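You operate a simulated robot arm through the tools that you are given. There is no shell and no other tool. Be economical: measure what you need, move in short steps, check, and stop when the job is done.

You run a simulated robot arm. Do the job below in one go: nothing can be reset, and whatever is moved stays where it is left.

Task
Test the mushroom stop with the rollers running slowly, then free and reset it.
Fine: speed on 3, start, halt the board by the mushroom alone before it meets the length stop; pull it up, press reset once; the drive ends off.

Only the result counts: the job must be done as asked and must still hold three seconds after the hand-in. Knocking over, shifting, dropping, spilling or breaking anything else fails it.

Robot
A 6-joint arm with a fingered hand, fixed in place. Base frame: the origin is at the foot of the arm, x ahead of it, y to its left, z up. Readings come in mm, rad, newtons and seconds.
With the tool pointing down near the work surface it reaches from about 300 to 800 mm from the base axis. Its first joint turns from -2.897 to 2.897 rad. Payload 4 kg.
The tool frame sits at the grasp point between the pads (the TCP): z along the fingers, y along the line on which they close. The tips reach 26 mm beyond it. The gripper opens to 132 mm. The gripper's body begins 73 mm behind the TCP. The gripper is a hand of 5 fingers: y runs from the thumb to the fingers, the wrist lies at [0, 0, -239] in the tool frame, and closing takes about 1.5 s.
Orientation is told as [roll, pitch, yaw] about the base's x, y, z axes, in that order, counted from this pose: with the fingers straight down and closing along the base's y, the tool's x points along the base's -x, its y along +y and its z along -z.

Tools
- The arm moves only by the tool play_rows. Its argument "steps" is a list that holds one entry, the list of rows, each a list of 7 numbers: the shift along the tool's x, y, z in mm, then the turn, a rotation vector about the tool's x, y, z in rad, then the gripper command, from -1 (shut) to 1 (fully open), values between in proportion. In form: [[[x, y, z, ax, ay, az, fingers], ...]]. A call has 1 to 20 rows; each row shifts and turns the commanded pose from where the row before left it, along the tool's axes as they then stand. Each row takes 0.2 s and may step no farther than 50 mm and 0.15 rad from the row before; otherwise, or with a gripper value out of range, the whole call is refused. A pose out of reach is approached as far as the arm can. The call stops where the force on the tool passes 50 N (or 10 N more than at its start, if that is more) or the arm is blocked; 0.2 s more then pass. Each finger travels about 45 mm/s and halts on what it meets, pressing with about 30 N; the grip force reading is that of the motor and also rises with nothing between the fingers. The clock runs only during rows and for 0.2 s after the last one: add rows that do not move to give the fingers time. The reply holds the time, the measured pose of the TCP, the force on the tool along the base axes, the opening and the grip force, in the units named above and with some noise, with the torque about the TCP (base axes, N m) and any sound that the robot's microphone picked up.
- Cameras (640 x 400 px; columns grow to the right, rows downward): "scene" is fixed at [219.2, -501.2, 1199.7]; the picture's right is [1.00, 0.07, 0.00], its down [0.02, -0.22, -0.98] and it looks along [-0.07, 0.97, -0.22] (base axes); focal length 372 px, centre (320, 200). "wrist" rides on the gripper at [84, 2, -97] in the tool frame; the picture's right is [-0.02, 1.00, 0.00], its down [-0.75, -0.02, -0.66] and it looks along [-0.66, -0.01, 0.75] (tool axes); focal length 270 px, centre (320, 200). There is no depth. A picture from a camera that has moved, and an enlarged one, comes with that camera's place and axes in the base frame and with its lens.
- get_image(camera): a new picture of that camera. No time passes.
- set_grasp(shape): the hand has 5 fingers and takes this shape, open, in about a second: jaw (thumb against the fingers, like two jaws); tri (thumb and two fingers); tip (a fingertip pinch); poke (one finger out to press); point (the index stretched); flat (the hand flat); cup (the hand cupped); fist (a fist). The gripper value then closes the fingers along that shape, each until it touches; the sizes above hold for jaw. It gives what a move gives, with no picture.
- enlarge(camera, box): a new picture of the part [left, top, right, bottom] of that camera's present view, enlarged. No time passes.
- hand_in(): hands the job in; it is judged then, once.

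Go step by step. Nothing tells you positions but the pictures and the camera data: compare them with the known pose of the tool, close in by small moves and look again before you grip or let go. The budget is 120 turns and 84 pictures, counting those below and the enlarged ones. Unless the task says otherwise, let go and move clear before handing in, and close with one line.

The tools are called after ">>>" by a JSON object that holds its "fn" and its "kwargs". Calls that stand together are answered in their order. play_rows: Moves the arm, as the interface text tells. Its arguments: {"type":"object","properties":{"steps":{"type":"array","items":{"type":"array","items":{"type":"array","items":{"type":"number"}}}}},"required":["steps"]} The other tools are called the same way: set_grasp (shape) gives the hand a shape; get_image (camera) takes a picture; enlarge (camera, box) takes an enlarged picture of a part of a camera's view; hand_in () hands the job in.

At the start:

```text
time_s: 0.0
eef_pos: [236.6, 488.0, 1104.5]
orientation: [0.0, 0.0, 0.0]
ft_force: [1.1, 0.3, 0.4]
ft_torque: [0.0, -0.03, -0.01]
opening: 131.9
grip_force: 0.1
shape: jaw
```

scene: 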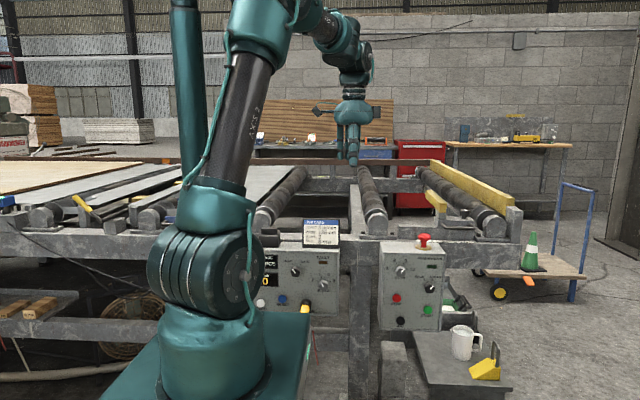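
wrist: 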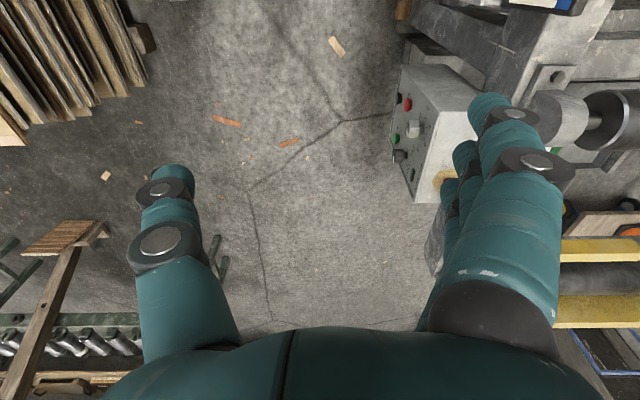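

I see two control boxes in front of a roller conveyor; the right one has the red mushroom. I'll enlarge the boxes to read the labels.

>>> {"fn": "enlarge", "kwargs": {"camera": "scene", "box": [370, 225, 460, 335]}}

>>> {"fn": "enlarge", "kwargs": {"camera": "scene", "box": [245, 210, 355, 320]}}

>>> {"fn": "enlarge", "kwargs": {"camera": "scene", "box": [240, 140, 540, 280]}}

```text
3.64 times, centred on (415, 280) of scene
camera zoom: at [219.2, -501.2, 1199.7], right [1.0, 0.07, 0.0], down [0.02, -0.22, -0.98], along [-0.07, 0.97, -0.22], focal length 1353 px, centre (-26, -91)
```

zoom: 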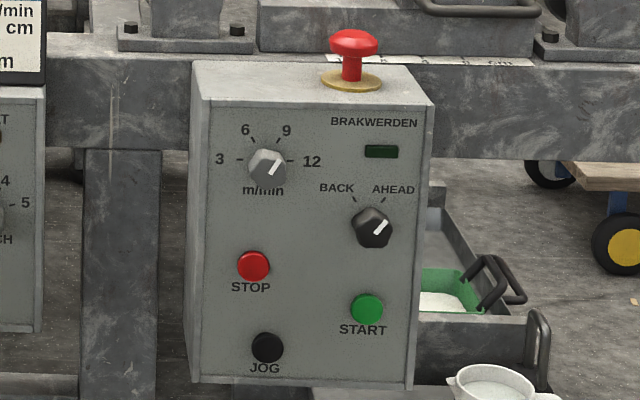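

```text
3.64 times, centred on (300, 265) of scene
camera zoom: at [219.2, -501.2, 1199.7], right [1.0, 0.07, 0.0], down [0.02, -0.22, -0.98], along [-0.07, 0.97, -0.22], focal length 1353 px, centre (393, -36)
```

zoom: 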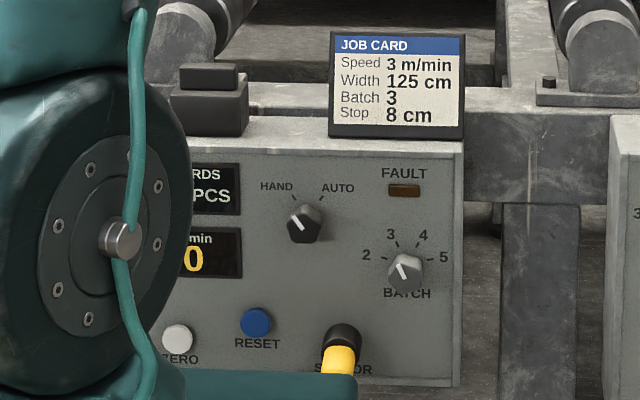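

```text
2.13 times, centred on (390, 210) of scene
camera zoom: at [219.2, -501.2, 1199.7], right [1.0, 0.07, 0.0], down [0.02, -0.22, -0.98], along [-0.07, 0.97, -0.22], focal length 794 px, centre (171, 179)
```

zoom: 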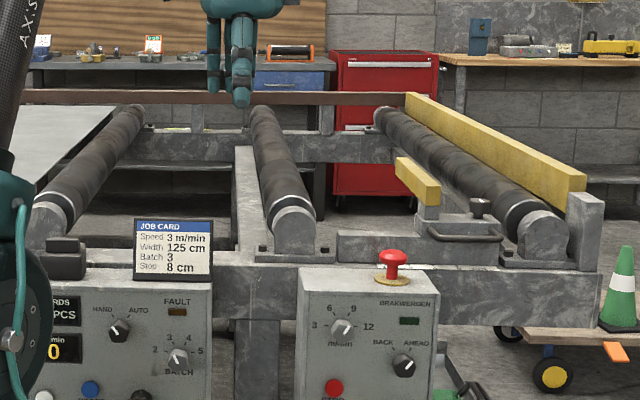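

The right box has the speed knob (on 9, to go to 3), START, the direction switch (AHEAD) and the mushroom on top; RESET is blue on the left box. I take the panel fronts to be at about y=690, so I'll turn the hand to point along +y with the wrist camera above it.

>>> {"fn": "play_rows", "kwargs": {"steps": [[[0, 0, 0, 0, 0, 0.1428, 1], [0, 0, 0, 0, 0, 0.1428, 1], [0, 0, 0, 0, 0, 0.1428, 1], [0, 0, 0, 0, 0, 0.1428, 1], [0, 0, 0, 0, 0, 0.1428, 1], [0, 0, 0, 0, 0, 0.1428, 1], [0, 0, 0, 0, 0, 0.1428, 1], [0, 0, 0, 0, 0, 0.1428, 1], [0, 0, 0, 0, 0, 0.1428, 1], [0, 0, 0, 0, 0, 0.1428, 1], [0, 0, 0, 0, 0, 0.1428, 1], [0, 0, 0, 0, 0.1428, 0, 1], [0, 0, 0, 0, 0.1428, 0, 1], [0, 0, 0, 0, 0.1428, 0, 1], [0, 0, 0, 0, 0.1428, 0, 1], [0, 0, 0, 0, 0.1428, 0, 1], [0, 0, 0, 0, 0.1428, 0, 1], [0, 0, 0, 0, 0.1428, 0, 1], [0, 0, 0, 0, 0.1428, 0, 1], [0, 0, 0, 0, 0.1428, 0, 1]]]}}

```text
time_s: 4.2
eef_pos: [237.1, 485.6, 1104.8]
orientation: [0.002, 1.286, -1.569]
ft_force: [0.0, 0.1, 0.6]
ft_torque: [0.02, -0.01, 0.0]
opening: 131.8
grip_force: 0.0
shape: jaw
```

The turn is working. Next I'll finish the tilt and move in front of the right box.

>>> {"fn": "play_rows", "kwargs": {"steps": [[[0, 0, 0, 0, 0.1428, 0, 1], [0, 0, 0, 0, 0.1428, 0, 1], [-35, 28, -5, 0, 0, 0, 1], [-35, 28, -5, 0, 0, 0, 1], [-35, 28, -5, 0, 0, 0, 1], [-35, 28, -5, 0, 0, 0, 1], [-35, 28, -5, 0, 0, 0, 1], [-35, 28, -5, 0, 0, 0, 1], [-35, 28, -5, 0, 0, 0, 1], [-35, 28, -5, 0, 0, 0, 1], [-35, 28, -5, 0, 0, 0, 1]]]}}

>>> {"fn": "get_image", "kwargs": {"camera": "wrist"}}

>>> {"fn": "get_image", "kwargs": {"camera": "scene"}}

```text
time_s: 6.6
eef_pos: [526.2, 502.3, 847.9]
orientation: [0.058, 1.566, -1.514]
ft_force: [0.4, -0.2, 0.3]
ft_torque: [0.01, 0.02, 0.0]
opening: 131.9
grip_force: 0.1
shape: jaw
out of reach, approached as far as the arm can: row 3, 4, 5, 6, 7, 8, 9
```

```text
78 pictures are left
camera wrist: at [527.4, 405.7, 933.2], right [1.0, 0.0, -0.02], down [-0.02, -0.66, -0.75], along [-0.01, 0.75, -0.66], focal length 270 px, centre (320, 200)
```

wrist: 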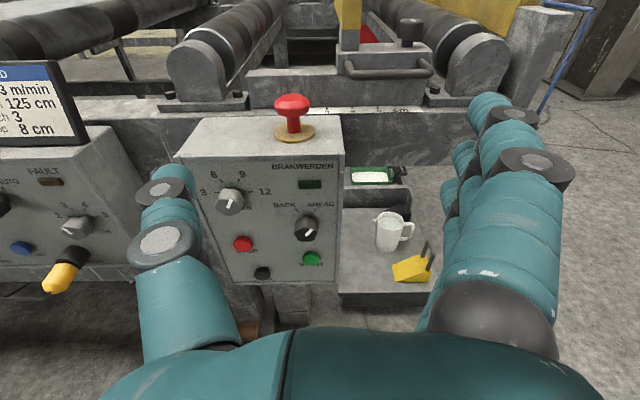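

```text
77 pictures are left
```

scene: 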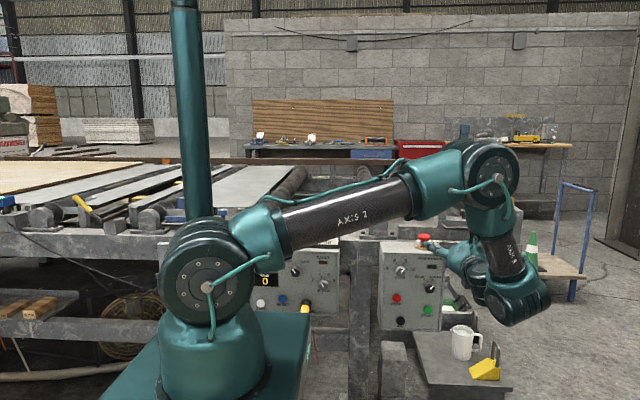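

The knob, buttons and mushroom are all in the wrist view. Some rows were out of reach, so I'll check whether the pose settles.

>>> {"fn": "play_rows", "kwargs": {"steps": [[[0, 0, 0, 0, 0, 0, 1], [0, 0, 0, 0, 0, 0, 1]]]}}

>>> {"fn": "enlarge", "kwargs": {"camera": "wrist", "box": [170, 80, 360, 290]}}

```text
time_s: 7.2
eef_pos: [526.1, 501.5, 850.0]
orientation: [-0.002, 1.567, -1.572]
ft_force: [1.0, 0.5, 0.0]
ft_torque: [-0.01, -0.01, -0.05]
opening: 131.6
grip_force: 0.2
shape: jaw
```

```text
1.90 times, centred on (265, 185) of wrist
camera zoom: at [527.3, 405.6, 933.2], right [1.0, 0.0, -0.02], down [-0.02, -0.66, -0.75], along [-0.01, 0.75, -0.66], focal length 515 px, centre (425, 229)
```

zoom: 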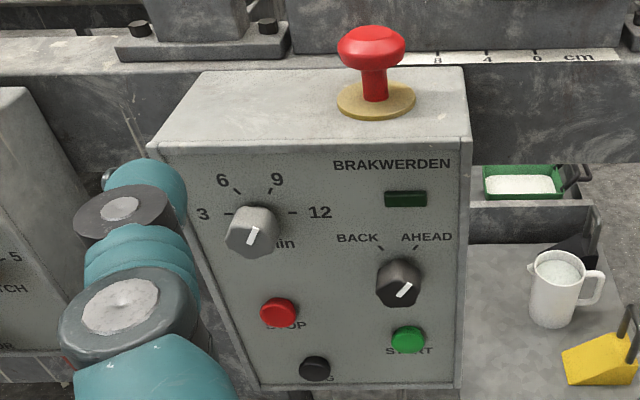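

Triangulating gives START at about (507, 696, 541), the speed knob at about (403, 682, 689), and the mushroom axis at about (490, 747) with its cap at z≈795. The box top is at z≈753. Now I'll look at the pinch shape.

>>> {"fn": "set_grasp", "kwargs": {"shape": "tip"}}

>>> {"fn": "get_image", "kwargs": {"camera": "wrist"}}

```text
time_s: 8.1
eef_pos: [526.3, 502.1, 849.9]
orientation: [0.004, 1.565, -1.567]
ft_force: [-0.1, -0.4, -0.2]
ft_torque: [0.04, 0.0, 0.0]
opening: 131.4
grip_force: 0.1
shape: tip
```

```text
75 pictures are left
camera wrist: at [527.2, 405.6, 933.3], right [1.0, 0.0, -0.02], down [-0.02, -0.66, -0.75], along [-0.01, 0.75, -0.66], focal length 270 px, centre (320, 200)
```

wrist: 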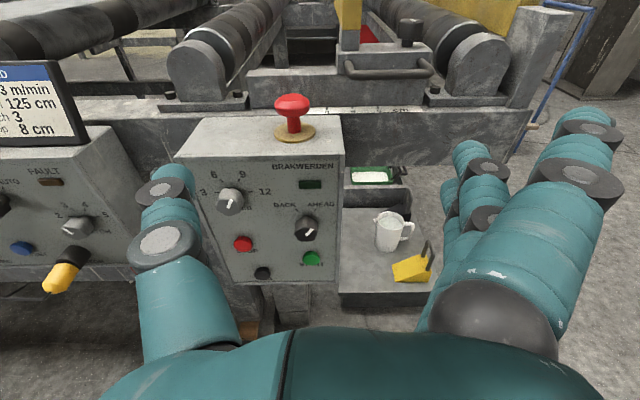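

In tip shape only the index differs from the jaw. I'll close it in the air to see where the tips meet.

>>> {"fn": "play_rows", "kwargs": {"steps": [[[0, 0, 0, 0, 0, 0, -0.5], [0, 0, 0, 0, 0, 0, -0.5], [0, 0, 0, 0, 0, 0, -0.5], [0, 0, 0, 0, 0, 0, -0.5], [0, 0, 0, 0, 0, 0, -0.5], [0, 0, 0, 0, 0, 0, -0.5], [0, 0, 0, 0, 0, 0, -0.5]]]}}

>>> {"fn": "get_image", "kwargs": {"camera": "wrist"}}

```text
time_s: 9.7
eef_pos: [526.0, 502.2, 849.0]
orientation: [-0.004, 1.565, -1.575]
ft_force: [0.7, 0.3, -0.5]
ft_torque: [0.0, 0.03, -0.01]
opening: 33.4
grip_force: 0.1
shape: tip
```

```text
74 pictures are left
camera wrist: at [527.2, 405.6, 933.3], right [1.0, 0.0, -0.02], down [-0.02, -0.66, -0.75], along [-0.01, 0.75, -0.66], focal length 270 px, centre (320, 200)
```

wrist: 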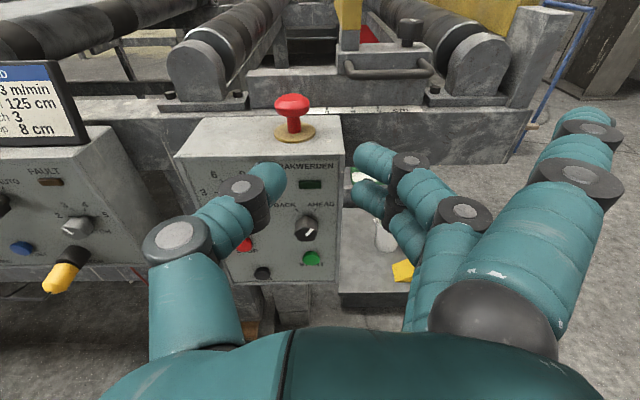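

Tip shape still brings several fingers in against the thumb. I'll look at tri closed to the same degree.

>>> {"fn": "set_grasp", "kwargs": {"shape": "tri"}}

>>> {"fn": "play_rows", "kwargs": {"steps": [[[0, 0, 0, 0, 0, 0, -0.5], [0, 0, 0, 0, 0, 0, -0.5], [0, 0, 0, 0, 0, 0, -0.5], [0, 0, 0, 0, 0, 0, -0.5], [0, 0, 0, 0, 0, 0, -0.5], [0, 0, 0, 0, 0, 0, -0.5], [0, 0, 0, 0, 0, 0, -0.5], [0, 0, 0, 0, 0, 0, -0.5]]]}}

>>> {"fn": "get_image", "kwargs": {"camera": "wrist"}}

>>> {"fn": "set_grasp", "kwargs": {"shape": "poke"}}

>>> {"fn": "get_image", "kwargs": {"camera": "wrist"}}

>>> {"fn": "enlarge", "kwargs": {"camera": "scene", "box": [380, 200, 560, 340]}}

```text
time_s: 10.6
eef_pos: [526.4, 501.9, 850.0]
orientation: [-0.001, 1.566, -1.57]
ft_force: [0.4, 0.3, 0.4]
ft_torque: [0.03, 0.0, 0.0]
opening: 132.0
grip_force: 0.1
shape: tri
```

```text
time_s: 12.4
eef_pos: [525.5, 502.3, 847.9]
orientation: [-0.002, 1.566, -1.571]
ft_force: [-0.2, -0.5, 0.1]
ft_torque: [-0.02, 0.0, 0.01]
opening: 33.7
grip_force: 0.1
shape: tri
```

```text
73 pictures are left
camera wrist: at [527.2, 405.6, 933.3], right [1.0, 0.0, -0.02], down [-0.02, -0.66, -0.75], along [-0.01, 0.75, -0.66], focal length 270 px, centre (320, 200)
```

wrist: 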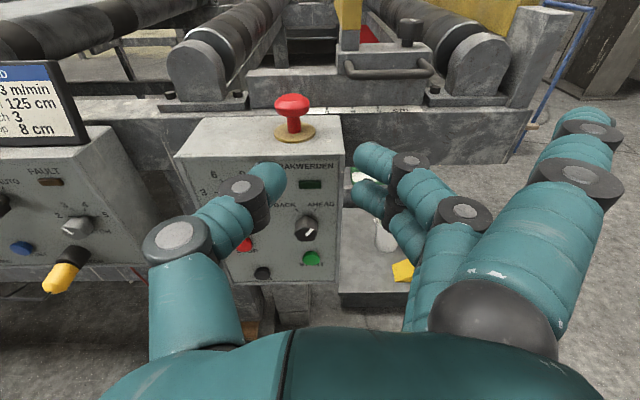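

```text
time_s: 13.3
eef_pos: [525.0, 503.0, 850.4]
orientation: [-0.002, 1.564, -1.573]
ft_force: [-0.1, 0.5, 0.6]
ft_torque: [0.02, 0.04, 0.0]
opening: 0.2
grip_force: 0.1
shape: poke
```

```text
72 pictures are left
camera wrist: at [527.2, 405.6, 933.3], right [1.0, 0.0, -0.02], down [-0.02, -0.66, -0.75], along [-0.01, 0.75, -0.66], focal length 270 px, centre (320, 200)
```

wrist: 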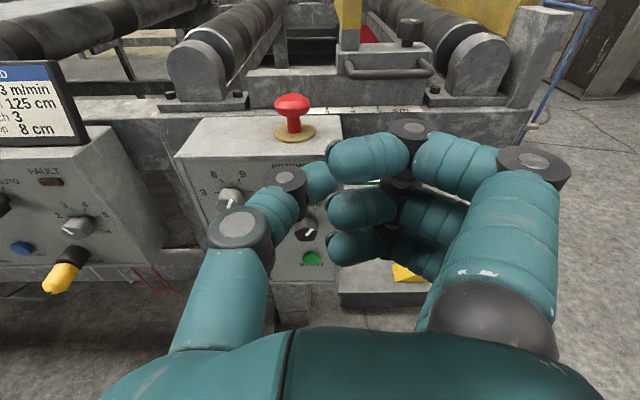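

```text
2.86 times, centred on (470, 270) of scene
camera zoom: at [219.2, -501.2, 1199.7], right [1.0, 0.07, 0.0], down [0.02, -0.22, -0.98], along [-0.07, 0.97, -0.22], focal length 1063 px, centre (-109, 0)
```

zoom: 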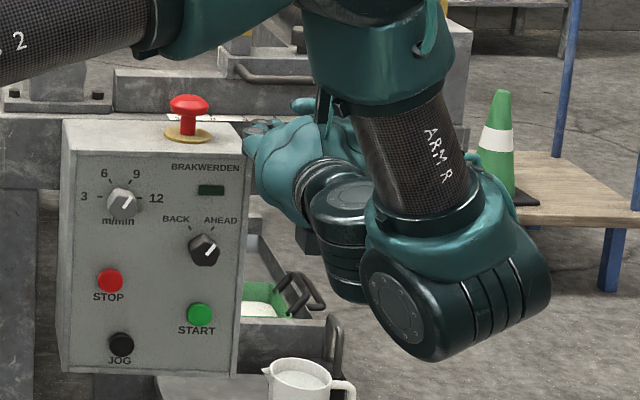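

Poke as it stands doesn't show a clearly extended finger. I'll try point and compare.

>>> {"fn": "set_grasp", "kwargs": {"shape": "point"}}

>>> {"fn": "get_image", "kwargs": {"camera": "wrist"}}

```text
time_s: 14.2
eef_pos: [525.7, 502.3, 849.2]
orientation: [0.0, 1.566, -1.571]
ft_force: [-0.3, 0.4, -0.2]
ft_torque: [-0.04, 0.0, -0.03]
opening: 126.0
grip_force: 0.2
shape: point
```

```text
70 pictures are left
camera wrist: at [527.2, 405.6, 933.3], right [1.0, 0.0, -0.02], down [-0.02, -0.66, -0.75], along [-0.01, 0.75, -0.66], focal length 270 px, centre (320, 200)
```

wrist: 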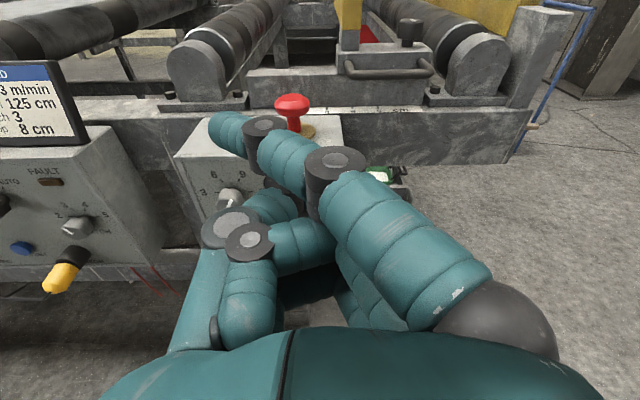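

Point swings the index sideways across the palm. I'll return to poke fully settled, and view it from both cameras.

>>> {"fn": "set_grasp", "kwargs": {"shape": "poke"}}

>>> {"fn": "play_rows", "kwargs": {"steps": [[[0, 0, 0, 0, 0, 0, 1], [0, 0, 0, 0, 0, 0, 1], [0, 0, 0, 0, 0, 0, 1], [0, 0, 0, 0, 0, 0, 1], [0, 0, 0, 0, 0, 0, 1], [0, 0, 0, 0, 0, 0, 1]]]}}

>>> {"fn": "get_image", "kwargs": {"camera": "wrist"}}

```text
time_s: 15.1
eef_pos: [525.6, 501.3, 849.3]
orientation: [0.0, 1.566, -1.571]
ft_force: [0.5, -0.7, 0.0]
ft_torque: [0.01, 0.02, 0.0]
opening: 0.1
grip_force: 0.1
shape: poke
```

```text
time_s: 16.5
eef_pos: [526.5, 502.5, 849.3]
orientation: [-0.002, 1.566, -1.573]
ft_force: [0.0, 0.2, -0.3]
ft_torque: [-0.02, -0.02, -0.02]
opening: 0.1
grip_force: 0.0
shape: poke
```

```text
69 pictures are left
camera wrist: at [527.2, 405.6, 933.3], right [1.0, 0.0, -0.02], down [-0.02, -0.66, -0.75], along [-0.01, 0.75, -0.66], focal length 270 px, centre (320, 200)
```

wrist: 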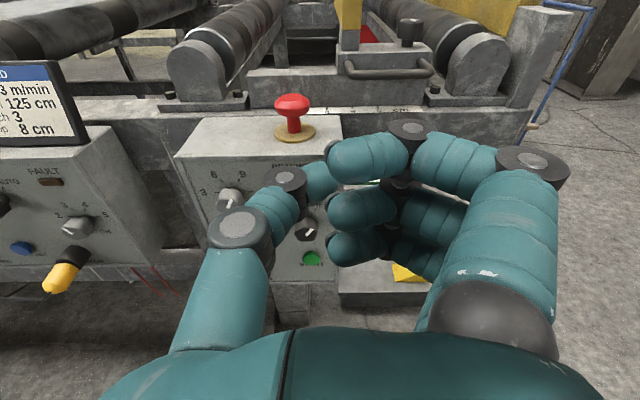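

Jaw open leaves the thumb well apart from the fingers, so I can use it to press buttons. Tri closes the thumb against two fingers near the tool axis, which suits the knob and the mushroom, so I'll set tri and approach the speed knob.

>>> {"fn": "set_grasp", "kwargs": {"shape": "tri"}}

>>> {"fn": "play_rows", "kwargs": {"steps": [[[-32, -25, 16, 0, 0, 0, 0.2], [-32, -25, 16, 0, 0, 0, 0.2], [-32, -25, 16, 0, 0, 0, 0.2], [-32, -25, 16, 0, 0, 0, 0.2], [-32, -23, 16, 0, 0, 0, 0.2], [0, 0, 0, 0, 0, 0, 0.2], [0, 0, 0, 0, 0, 0, 0.2]]]}}

>>> {"fn": "get_image", "kwargs": {"camera": "wrist"}}

>>> {"fn": "get_image", "kwargs": {"camera": "scene"}}

```text
time_s: 17.4
eef_pos: [525.4, 502.7, 848.9]
orientation: [-0.002, 1.567, -1.572]
ft_force: [-0.3, 0.2, 0.5]
ft_torque: [0.0, 0.0, -0.02]
opening: 132.0
grip_force: 0.1
shape: tri
```

```text
time_s: 19.0
eef_pos: [424.1, 605.5, 691.8]
orientation: [0.005, 1.565, -1.568]
ft_force: [-0.2, 0.4, -0.5]
ft_torque: [0.02, 0.02, 0.03]
opening: 79.7
grip_force: 0.1
shape: tri
out of reach, approached as far as the arm can: row 1, 2, 3, 4, 5
```

```text
68 pictures are left
camera wrist: at [425.4, 510.2, 776.6], right [1.0, 0.0, -0.02], down [-0.01, -0.66, -0.75], along [-0.01, 0.75, -0.66], focal length 270 px, centre (320, 200)
```

wrist: 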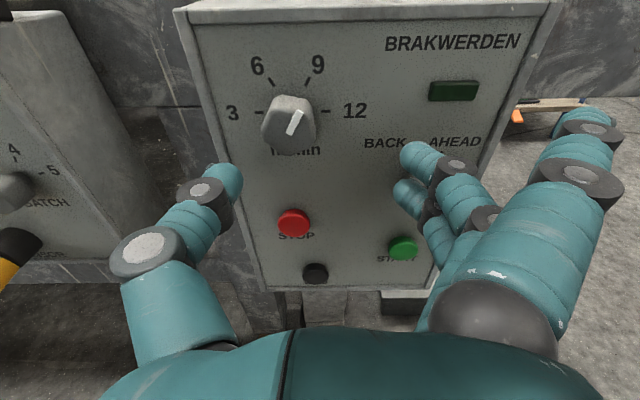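

```text
67 pictures are left
```

scene: 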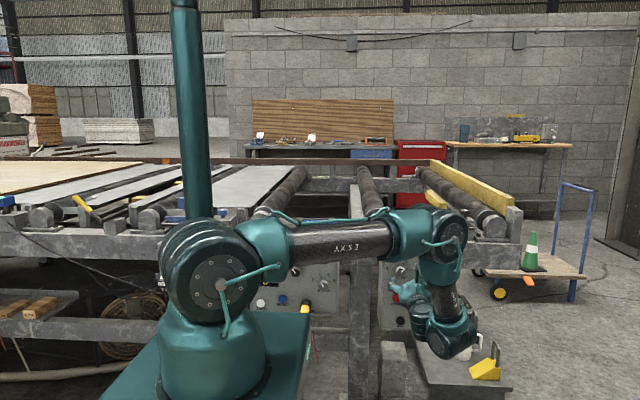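

The knob is at about (400, 682, 693), and I'm about 24 mm too far right with an out-of-reach note. I'll try a small sideways shift.

>>> {"fn": "play_rows", "kwargs": {"steps": [[[0, -12, 0, 0, 0, 0, 0.2], [0, -12, 0, 0, 0, 0, 0.2], [0, 0, 0, 0, 0, 0, 0.2]]]}}

```text
time_s: 19.8
eef_pos: [408.7, 618.1, 692.8]
orientation: [0.029, 1.565, -1.539]
ft_force: [-0.2, -0.5, 0.0]
ft_torque: [0.0, -0.02, -0.01]
opening: 79.9
grip_force: 0.1
shape: tri
out of reach, approached as far as the arm can: row 1, 2
```

The limit looks like a minimum wrist radius of about 557 mm, so moving further forward should free it. I'll go forward and left.

>>> {"fn": "play_rows", "kwargs": {"steps": [[[0, 0, 12, 0, 0, 0, 0.0], [0, -9, 12, 0, 0, 0, 0.0], [0, 0, 0, 0, 0, 0, 0.0], [0, 0, 0, 0, 0, 0, 0.0]]]}}

>>> {"fn": "get_image", "kwargs": {"camera": "wrist"}}

```text
time_s: 20.8
eef_pos: [400.4, 641.5, 692.3]
orientation: [0.21, 1.572, -1.361]
ft_force: [-0.4, -0.8, -0.6]
ft_torque: [0.01, 0.01, -0.01]
opening: 66.9
grip_force: 0.1
shape: tri
```

```text
66 pictures are left
camera wrist: at [401.6, 544.9, 776.1], right [1.0, 0.0, -0.02], down [-0.02, -0.66, -0.75], along [-0.01, 0.75, -0.66], focal length 270 px, centre (320, 200)
```

wrist: 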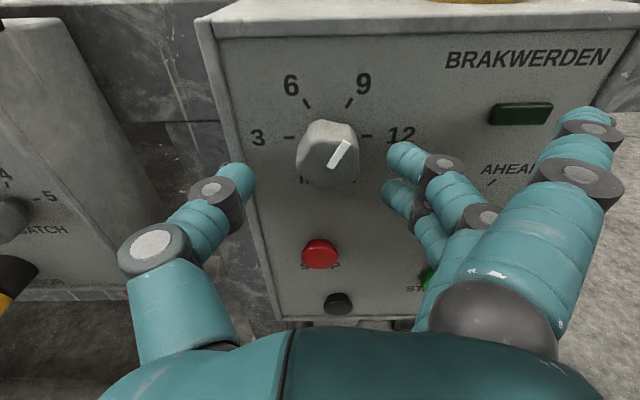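

The knob face is nearly centred between the tips, at about (404, 682, 688). I'll advance 22 mm with small corrections, then check.

>>> {"fn": "play_rows", "kwargs": {"steps": [[[-2, 2, 11, 0, 0, 0, 0.0], [-2, 1, 11, 0, 0, 0, 0.0], [0, 0, 0, 0, 0, 0, 0.0], [0, 0, 0, 0, 0, 0, 0.0]]]}}

>>> {"fn": "get_image", "kwargs": {"camera": "wrist"}}

```text
time_s: 21.8
eef_pos: [401.0, 662.1, 688.5]
orientation: [-0.865, 1.569, -2.432]
ft_force: [-19.4, -33.4, 3.6]
ft_torque: [-1.14, 0.38, -3.71]
opening: 67.1
grip_force: 0.0
shape: tri
```

```text
65 pictures are left
camera wrist: at [403.3, 565.8, 772.0], right [1.0, 0.0, -0.02], down [-0.02, -0.66, -0.75], along [-0.01, 0.75, -0.66], focal length 270 px, centre (320, 200)
```

wrist: 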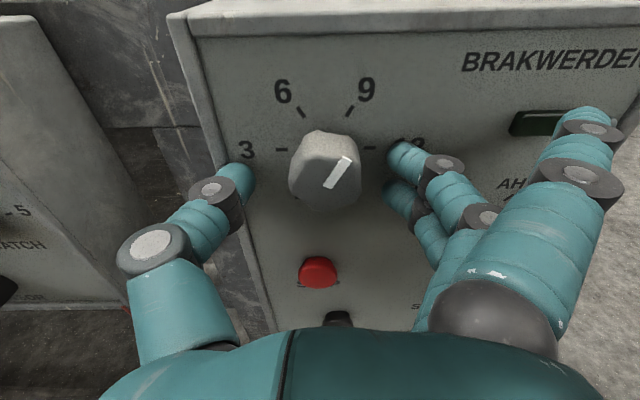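

The index tip is touching the panel on the right (about 33 N). I'll back off and use jaw instead, so that no finger sticks out.

>>> {"fn": "play_rows", "kwargs": {"steps": [[[0, 0, -15, 0, 0, 0, 0.0], [0, 0, -10, 0, 0, 0, 0.0], [0, 0, 0, 0, 0, 0, 0.0]]]}}

>>> {"fn": "set_grasp", "kwargs": {"shape": "jaw"}}

>>> {"fn": "play_rows", "kwargs": {"steps": [[[0, 0, 0, 0, 0, 0, 0.0], [0, 0, 0, 0, 0, 0, 0.0], [0, 0, 0, 0, 0, 0, 0.0], [0, 0, 0, 0, 0, 0, 0.0], [0, 0, 0, 0, 0, 0, 0.0]]]}}

>>> {"fn": "get_image", "kwargs": {"camera": "wrist"}}

```text
time_s: 22.6
eef_pos: [401.2, 639.4, 687.8]
orientation: [1.542, 1.572, -0.028]
ft_force: [-1.3, -1.2, -0.1]
ft_torque: [0.0, 0.0, 0.01]
opening: 66.7
grip_force: 0.0
shape: tri
```

```text
time_s: 23.5
eef_pos: [402.2, 638.0, 688.3]
orientation: [-0.18, 1.572, -1.75]
ft_force: [0.4, -6.6, 1.2]
ft_torque: [-0.2, -0.18, -0.53]
opening: 131.9
grip_force: 0.1
shape: jaw
```

```text
time_s: 24.7
eef_pos: [402.8, 637.7, 688.6]
orientation: [0.004, 1.572, -1.566]
ft_force: [0.3, -0.8, -0.4]
ft_torque: [-0.01, 0.01, 0.02]
opening: 66.9
grip_force: 0.0
shape: jaw
```

```text
64 pictures are left
camera wrist: at [403.4, 541.8, 771.6], right [1.0, 0.0, -0.02], down [-0.02, -0.66, -0.75], along [-0.01, 0.75, -0.66], focal length 270 px, centre (320, 200)
```

wrist: 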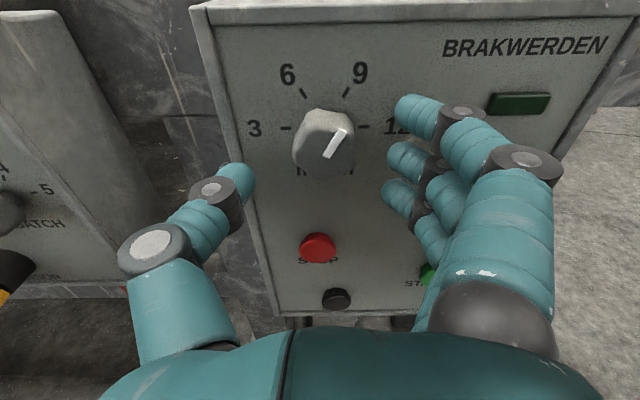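

Jaw looks good: the thumb is left of the knob and the fingers are to its right. I'll advance 26 mm watching force.

>>> {"fn": "play_rows", "kwargs": {"steps": [[[0, 2, 13, 0, 0, 0, 0.0], [0, 0, 13, 0, 0, 0, 0.0], [0, 0, 0, 0, 0, 0, 0.0], [0, 0, 0, 0, 0, 0, 0.0]]]}}

>>> {"fn": "get_image", "kwargs": {"camera": "wrist"}}

```text
time_s: 25.7
eef_pos: [404.0, 663.3, 687.9]
orientation: [-1.095, 1.572, -2.667]
ft_force: [0.2, -17.8, 2.4]
ft_torque: [0.05, -0.09, -0.76]
opening: 66.6
grip_force: 0.1
shape: jaw
```

```text
63 pictures are left
camera wrist: at [406.1, 566.4, 772.4], right [1.0, 0.0, -0.02], down [-0.02, -0.66, -0.75], along [-0.01, 0.75, -0.66], focal length 270 px, centre (320, 200)
```

wrist: 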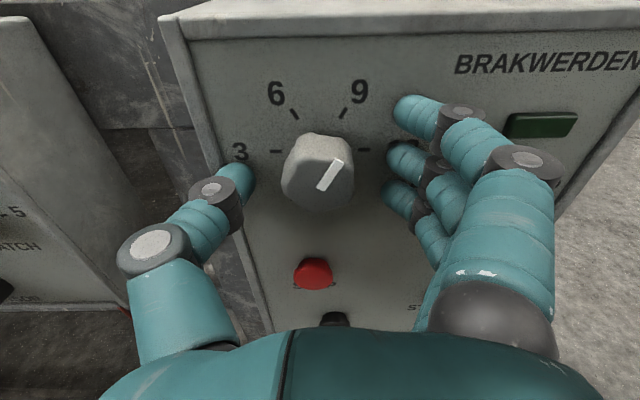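

The fingertips touch the panel, so I'm at full depth. I'll back off 3 mm and close on the knob.

>>> {"fn": "play_rows", "kwargs": {"steps": [[[0, 0, -4, 0, 0, 0, 0.0], [0, 0, 0, 0, 0, 0, -0.6], [0, 0, 0, 0, 0, 0, -0.6], [0, 0, 0, 0, 0, 0, -0.6], [0, 0, 0, 0, 0, 0, -0.6], [0, 0, 0, 0, 0, 0, -0.6], [0, 0, 0, 0, 0, 0, -0.6]]]}}

>>> {"fn": "get_image", "kwargs": {"camera": "wrist"}}

```text
time_s: 27.3
eef_pos: [404.8, 659.9, 689.2]
orientation: [-0.049, 1.571, -1.619]
ft_force: [0.6, -0.2, -0.1]
ft_torque: [-0.01, -0.02, -0.01]
opening: 27.6
grip_force: 0.1
shape: jaw
```

```text
62 pictures are left
camera wrist: at [406.1, 563.0, 772.3], right [1.0, 0.0, -0.02], down [-0.02, -0.66, -0.75], along [-0.01, 0.75, -0.66], focal length 270 px, centre (320, 200)
```

wrist: 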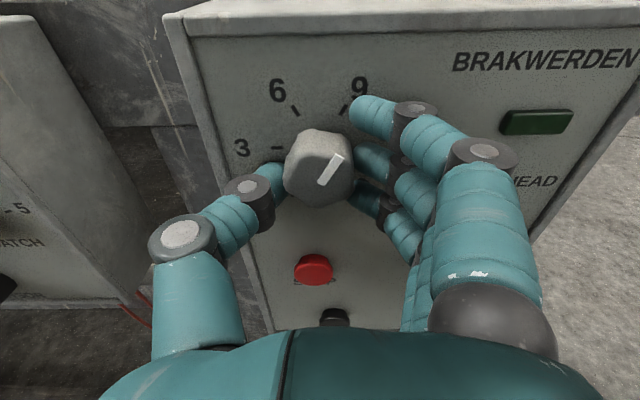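

The fingers are nearly on the knob. I'll close fully and begin turning it counter-clockwise.

>>> {"fn": "play_rows", "kwargs": {"steps": [[[0, 0, 0, 0, 0, 0, -1], [0, 0, 0, 0, 0, 0, -1], [0, 0, 0, 0, 0, 0, -1], [0, 0, 0, 0, 0, 0, -1], [0, 0, 0, 0, 0, -0.1, -1], [0, 0, 0, 0, 0, -0.1, -1], [0, 0, 0, 0, 0, -0.1, -1], [0, 0, 0, 0, 0, -0.1, -1], [0, 0, 0, 0, 0, 0, -1]]]}}

>>> {"fn": "get_image", "kwargs": {"camera": "wrist"}}

```text
time_s: 29.3
eef_pos: [405.0, 659.6, 688.3]
orientation: [1.565, 1.17, -0.007]
ft_force: [2.6, 5.3, -12.6]
ft_torque: [-0.16, 0.05, -0.13]
opening: 6.4
grip_force: 29.8
shape: jaw
```

```text
61 pictures are left
camera wrist: at [373.3, 563.5, 765.5], right [0.93, 0.0, 0.37], down [0.28, -0.66, -0.7], along [0.25, 0.75, -0.61], focal length 270 px, centre (320, 200)
```

wrist: 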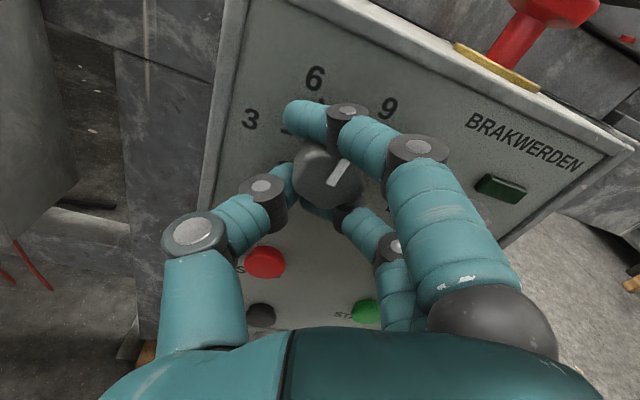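

The pointer turned with the hand. I'll keep turning counter-clockwise.

>>> {"fn": "play_rows", "kwargs": {"steps": [[[0, 0, 0, 0, 0, -0.1, -1], [0, 0, 0, 0, 0, -0.1, -1], [0, 0, 0, 0, 0, -0.1, -1], [0, 0, 0, 0, 0, -0.1, -1], [0, 0, 0, 0, 0, -0.1, -1], [0, 0, 0, 0, 0, -0.1, -1], [0, 0, 0, 0, 0, -0.1, -1], [0, 0, 0, 0, 0, -0.1, -1], [0, 0, 0, 0, 0, 0, -1]]]}}

>>> {"fn": "get_image", "kwargs": {"camera": "wrist"}}

```text
time_s: 30.8
eef_pos: [410.6, 659.8, 687.9]
orientation: [1.567, 0.563, -0.011]
ft_force: [12.2, 12.5, -7.5]
ft_torque: [-0.03, 0.09, -0.28]
opening: 5.3
grip_force: 30.2
shape: jaw
stopped in row 7: the force on the tool passed its limit at 51 N (the readings are from after the stop); the commanded pose is now the measured one
```

```text
60 pictures are left
camera wrist: at [338.1, 563.5, 733.8], right [0.55, 0.0, 0.83], down [0.62, -0.67, -0.41], along [0.56, 0.75, -0.37], focal length 270 px, centre (320, 200)
```

wrist: 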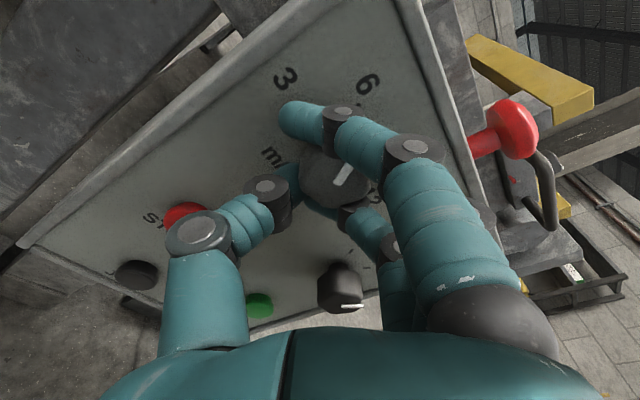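

The knob has gone about 58° and should be at 6, and side force built up to the limit. I'll release and look.

>>> {"fn": "play_rows", "kwargs": {"steps": [[[0, 0, 0, 0, 0, 0, 0.1], [0, 0, 0, 0, 0, 0, 0.1], [0, 0, 0, 0, 0, 0, 0.1], [0, 0, 0, 0, 0, 0, 0.1], [0, 0, 0, 0, 0, 0, 0.1]]]}}

>>> {"fn": "get_image", "kwargs": {"camera": "wrist"}}

>>> {"fn": "enlarge", "kwargs": {"camera": "scene", "box": [370, 225, 460, 335]}}

```text
time_s: 31.9
eef_pos: [409.5, 659.5, 689.8]
orientation: [1.569, 0.565, -0.01]
ft_force: [0.7, -0.1, -0.7]
ft_torque: [0.02, 0.0, -0.02]
opening: 72.2
grip_force: 0.1
shape: jaw
```

```text
59 pictures are left
camera wrist: at [337.0, 563.2, 734.5], right [0.55, 0.0, 0.83], down [0.62, -0.66, -0.42], along [0.55, 0.75, -0.37], focal length 270 px, centre (320, 200)
```

wrist: 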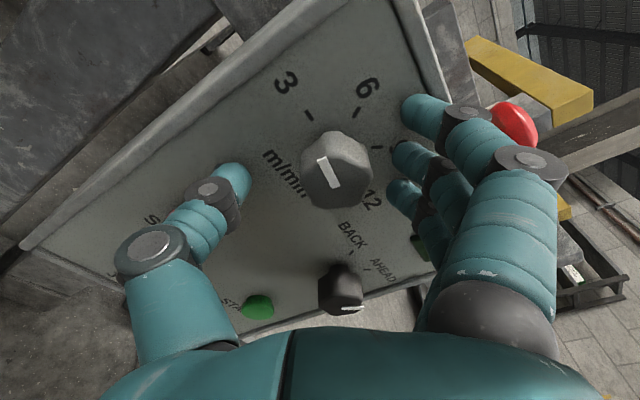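

```text
3.64 times, centred on (415, 280) of scene
camera zoom: at [219.2, -501.2, 1199.7], right [1.0, 0.07, 0.0], down [0.02, -0.22, -0.98], along [-0.07, 0.97, -0.22], focal length 1353 px, centre (-26, -91)
```

zoom: 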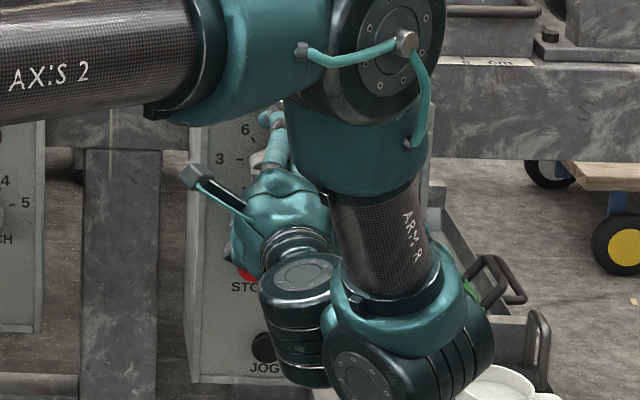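

After the release the pointer appears to have moved on towards 3. I'll enlarge to verify.

>>> {"fn": "enlarge", "kwargs": {"camera": "wrist", "box": [250, 60, 410, 220]}}

```text
2.50 times, centred on (330, 140) of wrist
camera zoom: at [337.0, 563.2, 734.5], right [0.55, 0.0, 0.83], down [0.62, -0.66, -0.42], along [0.55, 0.75, -0.37], focal length 676 px, centre (295, 350)
```

zoom: 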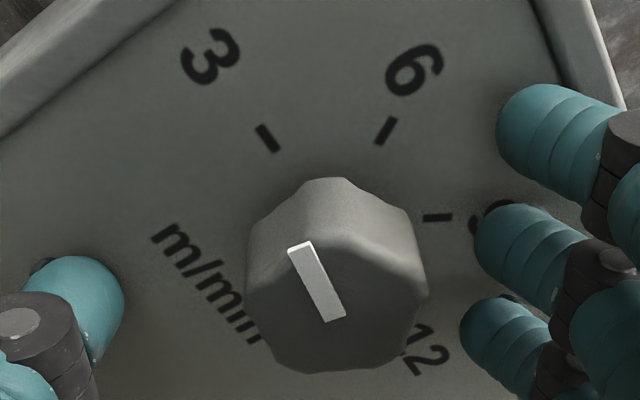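

The pointer seems to be at or near 3. I'll back away and turn the hand upright for a straight view.

>>> {"fn": "play_rows", "kwargs": {"steps": [[[0, 0, -20, 0, 0, 0, 0.3], [0, 0, -10, 0, 0, 0, 0.3], [0, 0, 0, 0, 0, 0.14, 0.3], [0, 0, 0, 0, 0, 0.14, 0.3], [0, 0, 0, 0, 0, 0.14, 0.3], [0, 0, 0, 0, 0, 0.14, 0.3], [0, 0, 0, 0, 0, 0.14, 0.3], [0, 0, 0, 0, 0, 0.14, 0.3], [0, 0, 0, 0, 0, 0.14, 0.3], [0, 0, 0, 0, 0, 0, 0.3]]]}}

>>> {"fn": "get_image", "kwargs": {"camera": "wrist"}}

>>> {"fn": "enlarge", "kwargs": {"camera": "wrist", "box": [250, 60, 410, 220]}}

```text
time_s: 34.1
eef_pos: [408.9, 629.8, 689.7]
orientation: [1.499, 1.547, -0.079]
ft_force: [-0.8, 0.0, 0.2]
ft_torque: [0.0, 0.01, 0.02]
opening: 85.5
grip_force: 0.0
shape: jaw
```

```text
56 pictures are left
camera wrist: at [407.0, 533.1, 772.2], right [1.0, -0.01, 0.0], down [0.0, -0.66, -0.75], along [0.01, 0.75, -0.66], focal length 270 px, centre (320, 200)
```

wrist: 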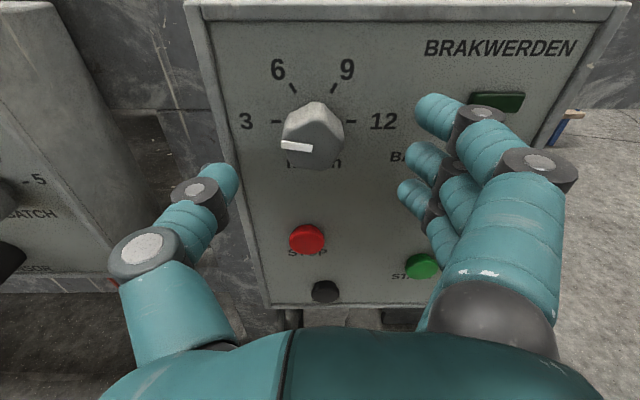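

```text
2.50 times, centred on (330, 140) of wrist
camera zoom: at [407.0, 533.1, 772.2], right [1.0, -0.01, 0.0], down [0.0, -0.66, -0.75], along [0.01, 0.75, -0.66], focal length 676 px, centre (295, 350)
```

zoom: 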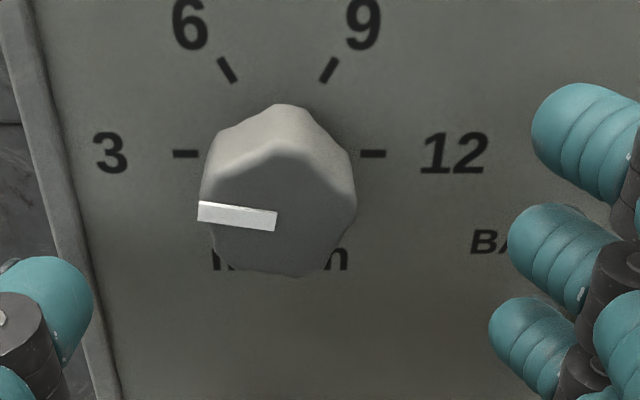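

The pointer is about 10° short of 3. I'll re-grip, centred at x≈405, and turn it the last bit.

>>> {"fn": "play_rows", "kwargs": {"steps": [[[0, -4, 15, 0, 0, 0, 0.1], [0, 0, 15, 0, 0, 0, 0.1], [0, 0, 0, 0, 0, 0, -0.5], [0, 0, 0, 0, 0, 0, -0.7], [0, 0, 0, 0, 0, 0, -0.9], [0, 0, 0, 0, 0, 0, -1], [0, 0, 0, 0, 0, 0, -1], [0, 0, 0, 0, 0, 0, -1], [0, 0, 0, 0, 0, 0, -1], [0, 0, 0, 0, 0, 0, -1], [0, 0, 0, 0, 0, 0, -1]]]}}

>>> {"fn": "get_image", "kwargs": {"camera": "wrist"}}

```text
time_s: 36.5
eef_pos: [404.4, 659.8, 688.1]
orientation: [1.442, 1.547, -0.134]
ft_force: [-17.0, 3.9, -6.3]
ft_torque: [-0.1, -0.17, 0.24]
opening: 8.4
grip_force: 30.3
shape: jaw
```

```text
54 pictures are left
camera wrist: at [402.4, 563.2, 772.4], right [1.0, -0.01, 0.0], down [0.0, -0.66, -0.75], along [0.01, 0.75, -0.66], focal length 270 px, centre (320, 200)
```

wrist: 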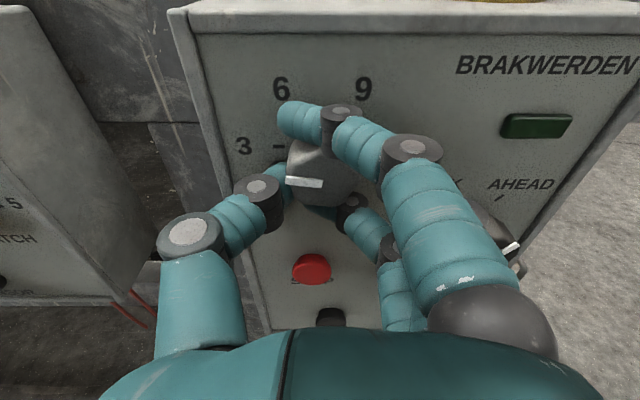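

Gripped; the pointer is still about 8° short. I'll turn −0.2 rad and release.

>>> {"fn": "play_rows", "kwargs": {"steps": [[[0, 0, 0, 0, 0, -0.07, -1], [0, 0, 0, 0, 0, -0.07, -1], [0, 0, 0, 0, 0, -0.07, -1], [0, 0, 0, 0, 0, 0, -1]]]}}

>>> {"fn": "get_image", "kwargs": {"camera": "wrist"}}

```text
time_s: 37.5
eef_pos: [405.4, 660.5, 688.5]
orientation: [1.562, 1.336, -0.016]
ft_force: [-9.3, 8.5, -7.6]
ft_torque: [-0.1, 0.17, 0.06]
opening: 8.3
grip_force: 30.5
shape: jaw
```

```text
53 pictures are left
camera wrist: at [386.1, 562.9, 770.4], right [0.98, -0.01, 0.21], down [0.16, -0.66, -0.73], along [0.15, 0.75, -0.64], focal length 270 px, centre (320, 200)
```

wrist: 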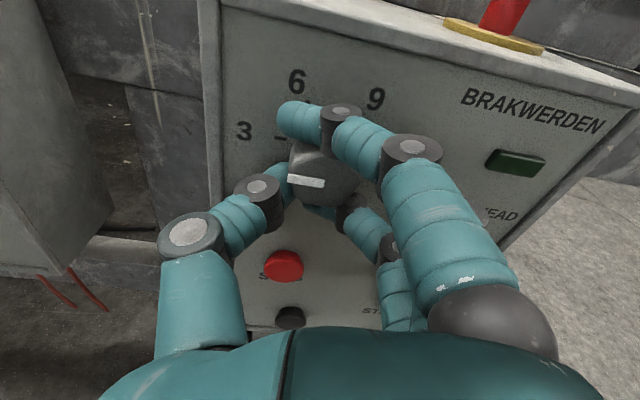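

The pointer now lies about parallel to the 3 tick. I'll release, back off and look upright.

>>> {"fn": "play_rows", "kwargs": {"steps": [[[0, 0, 0, 0, 0, 0, -0.4], [0, 0, 0, 0, 0, 0, -0.2], [0, 0, 0, 0, 0, 0, 0.1], [0, 0, 0, 0, 0, 0, 0.1], [0, 0, 0, 0, 0, 0, 0.1], [0, 0, -15, 0, 0, 0, 0.3], [0, 0, -20, 0, 0, 0.11, 0.3], [0, 0, 0, 0, 0, 0.12, 0.3], [0, 0, 0, 0, 0, 0, 0.3]]]}}

>>> {"fn": "enlarge", "kwargs": {"camera": "wrist", "box": [220, 40, 540, 300]}}

```text
time_s: 39.5
eef_pos: [404.6, 624.9, 690.2]
orientation: [1.214, 1.565, -0.366]
ft_force: [0.8, 0.9, -0.8]
ft_torque: [-0.03, 0.03, 0.02]
opening: 85.1
grip_force: 0.1
shape: jaw
```

```text
1.54 times, centred on (380, 170) of wrist
camera zoom: at [404.8, 527.7, 773.2], right [1.0, -0.01, -0.02], down [-0.02, -0.66, -0.75], along [0.0, 0.75, -0.66], focal length 416 px, centre (228, 246)
```

zoom: 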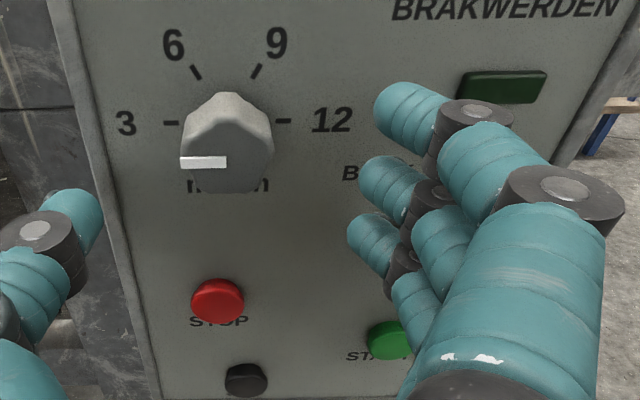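

The pointer is now exactly on 3. Next I'll move the open thumb in front of START.

>>> {"fn": "play_rows", "kwargs": {"steps": [[[-25, 30, -4, 0, 0, 0, 1], [-25, 30, -4, 0, 0, 0, 1], [-25, 30, -4, 0, 0, 0, 1], [-25, 30, -4, 0, 0, 0, 1], [-25, 30, -4, 0, 0, 0, 1], [-24, 28, -4, 0, 0, 0, 1], [0, 0, 0, 0, 0, 0, 1], [0, 0, 0, 0, 0, 0, 1]]]}}

>>> {"fn": "get_image", "kwargs": {"camera": "wrist"}}

>>> {"fn": "get_image", "kwargs": {"camera": "scene"}}

```text
time_s: 41.4
eef_pos: [552.6, 603.0, 566.7]
orientation: [0.995, 1.567, -0.586]
ft_force: [-0.5, 0.0, -0.6]
ft_torque: [-0.03, 0.0, -0.01]
opening: 132.0
grip_force: 0.1
shape: jaw
out of reach, approached as far as the arm can: row 6
```

```text
51 pictures are left
camera wrist: at [553.5, 505.9, 650.2], right [1.0, -0.01, -0.02], down [-0.02, -0.66, -0.75], along [0.0, 0.75, -0.66], focal length 270 px, centre (320, 200)
```

wrist: 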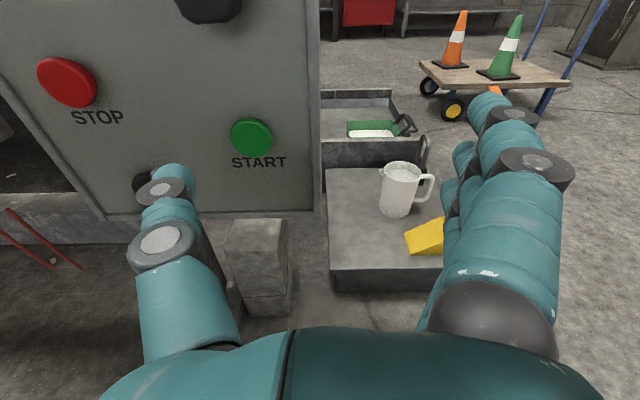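

```text
50 pictures are left
```

scene: 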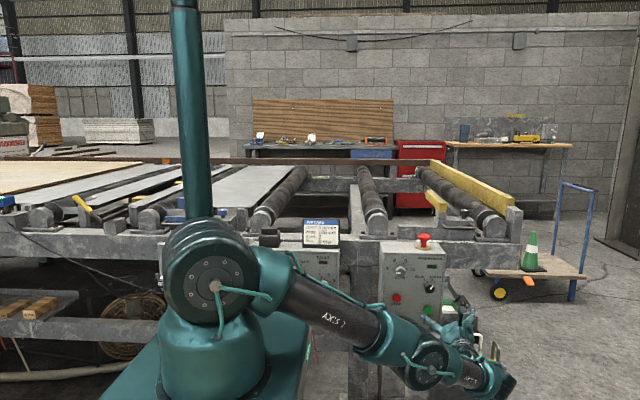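

Moving further right is out of reach, so I'll press START with the closed fingertips instead. I'll close the hand and line up x≈504, z≈552.

>>> {"fn": "play_rows", "kwargs": {"steps": [[[0, -24, 0, 0, 0, 0, -0.9], [-7, -24, 0, 0, 0, 0, -0.9], [-7, 0, 5, 0, 0, 0, -0.9], [0, 0, 5, 0, 0, 0, -0.9], [0, 0, 0, 0, 0, 0, -0.9], [0, 0, 0, 0, 0, 0, -0.9], [0, 0, 0, 0, 0, 0, -0.9], [0, 0, 0, 0, 0, 0, -0.9], [0, 0, 0, 0, 0, 0, -0.9], [0, 0, 0, 0, 0, 0, -0.9]]]}}

>>> {"fn": "get_image", "kwargs": {"camera": "wrist"}}

```text
time_s: 43.5
eef_pos: [505.3, 612.3, 552.4]
orientation: [1.274, 1.565, -0.303]
ft_force: [-0.2, -0.5, 1.0]
ft_torque: [0.0, 0.01, -0.02]
opening: 6.9
grip_force: 0.1
shape: jaw
```

```text
49 pictures are left
camera wrist: at [505.2, 515.7, 635.3], right [1.0, -0.01, -0.02], down [-0.02, -0.66, -0.75], along [0.0, 0.75, -0.66], focal length 270 px, centre (320, 200)
```

wrist: 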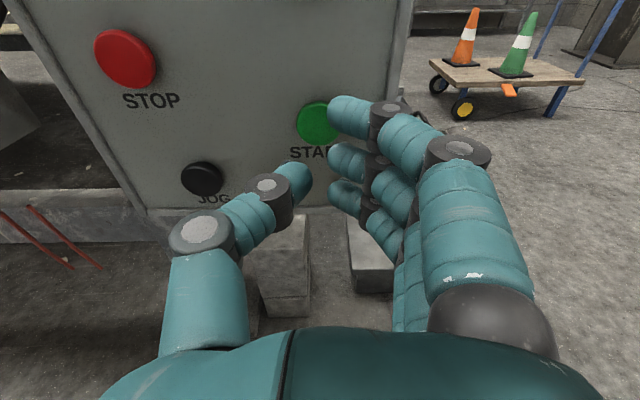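

START is lined up well. Before pressing it, I'll rehearse the move up to just above the mushroom.

>>> {"fn": "play_rows", "kwargs": {"steps": [[[44, -2, 0, 0, 0, 0, -0.9], [44, -2, 0, 0, 0, 0, -0.9], [44, -2, 0, 0, 0, 0, -0.9], [44, -2, 0, 0, 0, 0, -0.9], [44, -2, 0, 0, 0, 0, -0.9], [44, -2, 0, 0, 0, 0, -0.9], [40, -2, 20, 0, 0, 0, -0.9], [15, 0, 40, 0, 0, 0, -0.9], [0, 0, 40, 0, 0, 0, -0.9], [0, 0, 15, 0, 0, 0, -0.9], [0, 0, 0, 0, 0, 0, -0.9]]]}}

>>> {"fn": "get_image", "kwargs": {"camera": "wrist"}}

>>> {"fn": "get_image", "kwargs": {"camera": "scene"}}

```text
time_s: 46.0
eef_pos: [489.2, 731.0, 871.1]
orientation: [1.233, 1.564, -0.344]
ft_force: [-0.5, 0.0, 0.1]
ft_torque: [0.01, 0.02, 0.0]
opening: 7.2
grip_force: 0.1
shape: jaw
```

```text
48 pictures are left
camera wrist: at [489.4, 633.6, 954.6], right [1.0, -0.01, -0.02], down [-0.02, -0.66, -0.75], along [0.0, 0.75, -0.66], focal length 270 px, centre (320, 200)
```

wrist: 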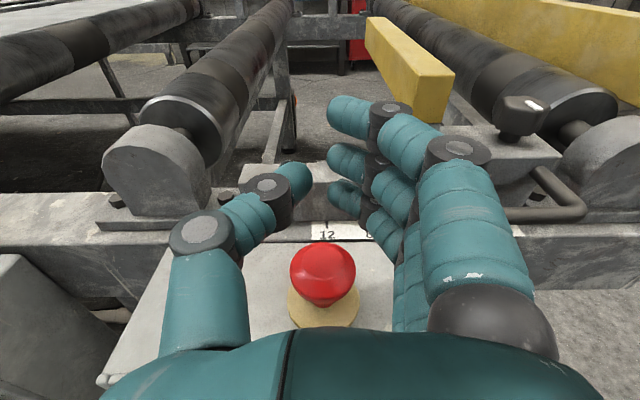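

```text
47 pictures are left
```

scene: 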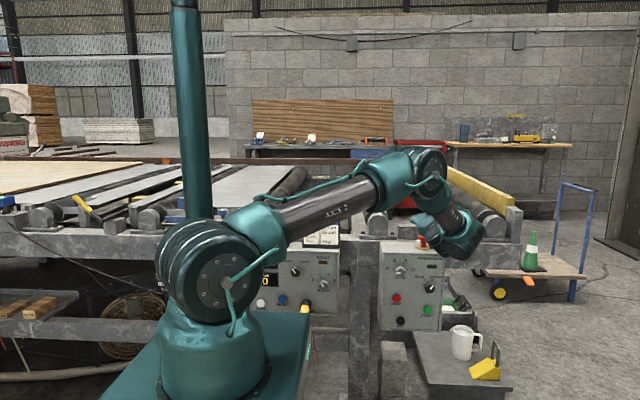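

The hand sits right above the mushroom (about (490, 737), cap z≈795), so the path works. I'll verify the panel state before starting.

>>> {"fn": "enlarge", "kwargs": {"camera": "scene", "box": [370, 225, 460, 335]}}

>>> {"fn": "enlarge", "kwargs": {"camera": "scene", "box": [180, 140, 520, 330]}}

```text
3.64 times, centred on (415, 280) of scene
camera zoom: at [219.2, -501.2, 1199.7], right [1.0, 0.07, 0.0], down [0.02, -0.22, -0.98], along [-0.07, 0.97, -0.22], focal length 1353 px, centre (-26, -91)
```

zoom: 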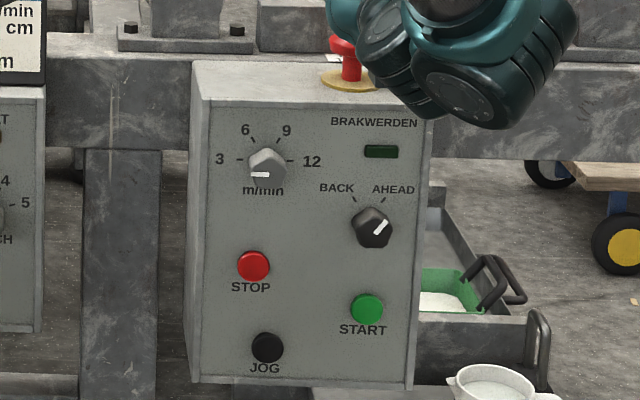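

```text
1.88 times, centred on (350, 235) of scene
camera zoom: at [219.2, -501.2, 1199.7], right [1.0, 0.07, 0.0], down [0.02, -0.22, -0.98], along [-0.07, 0.97, -0.22], focal length 700 px, centre (264, 134)
```

zoom: 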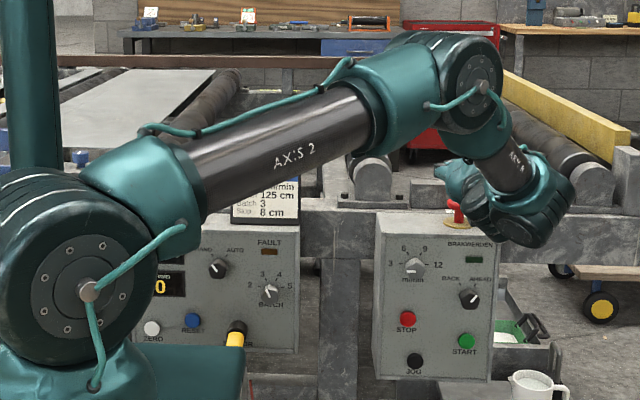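

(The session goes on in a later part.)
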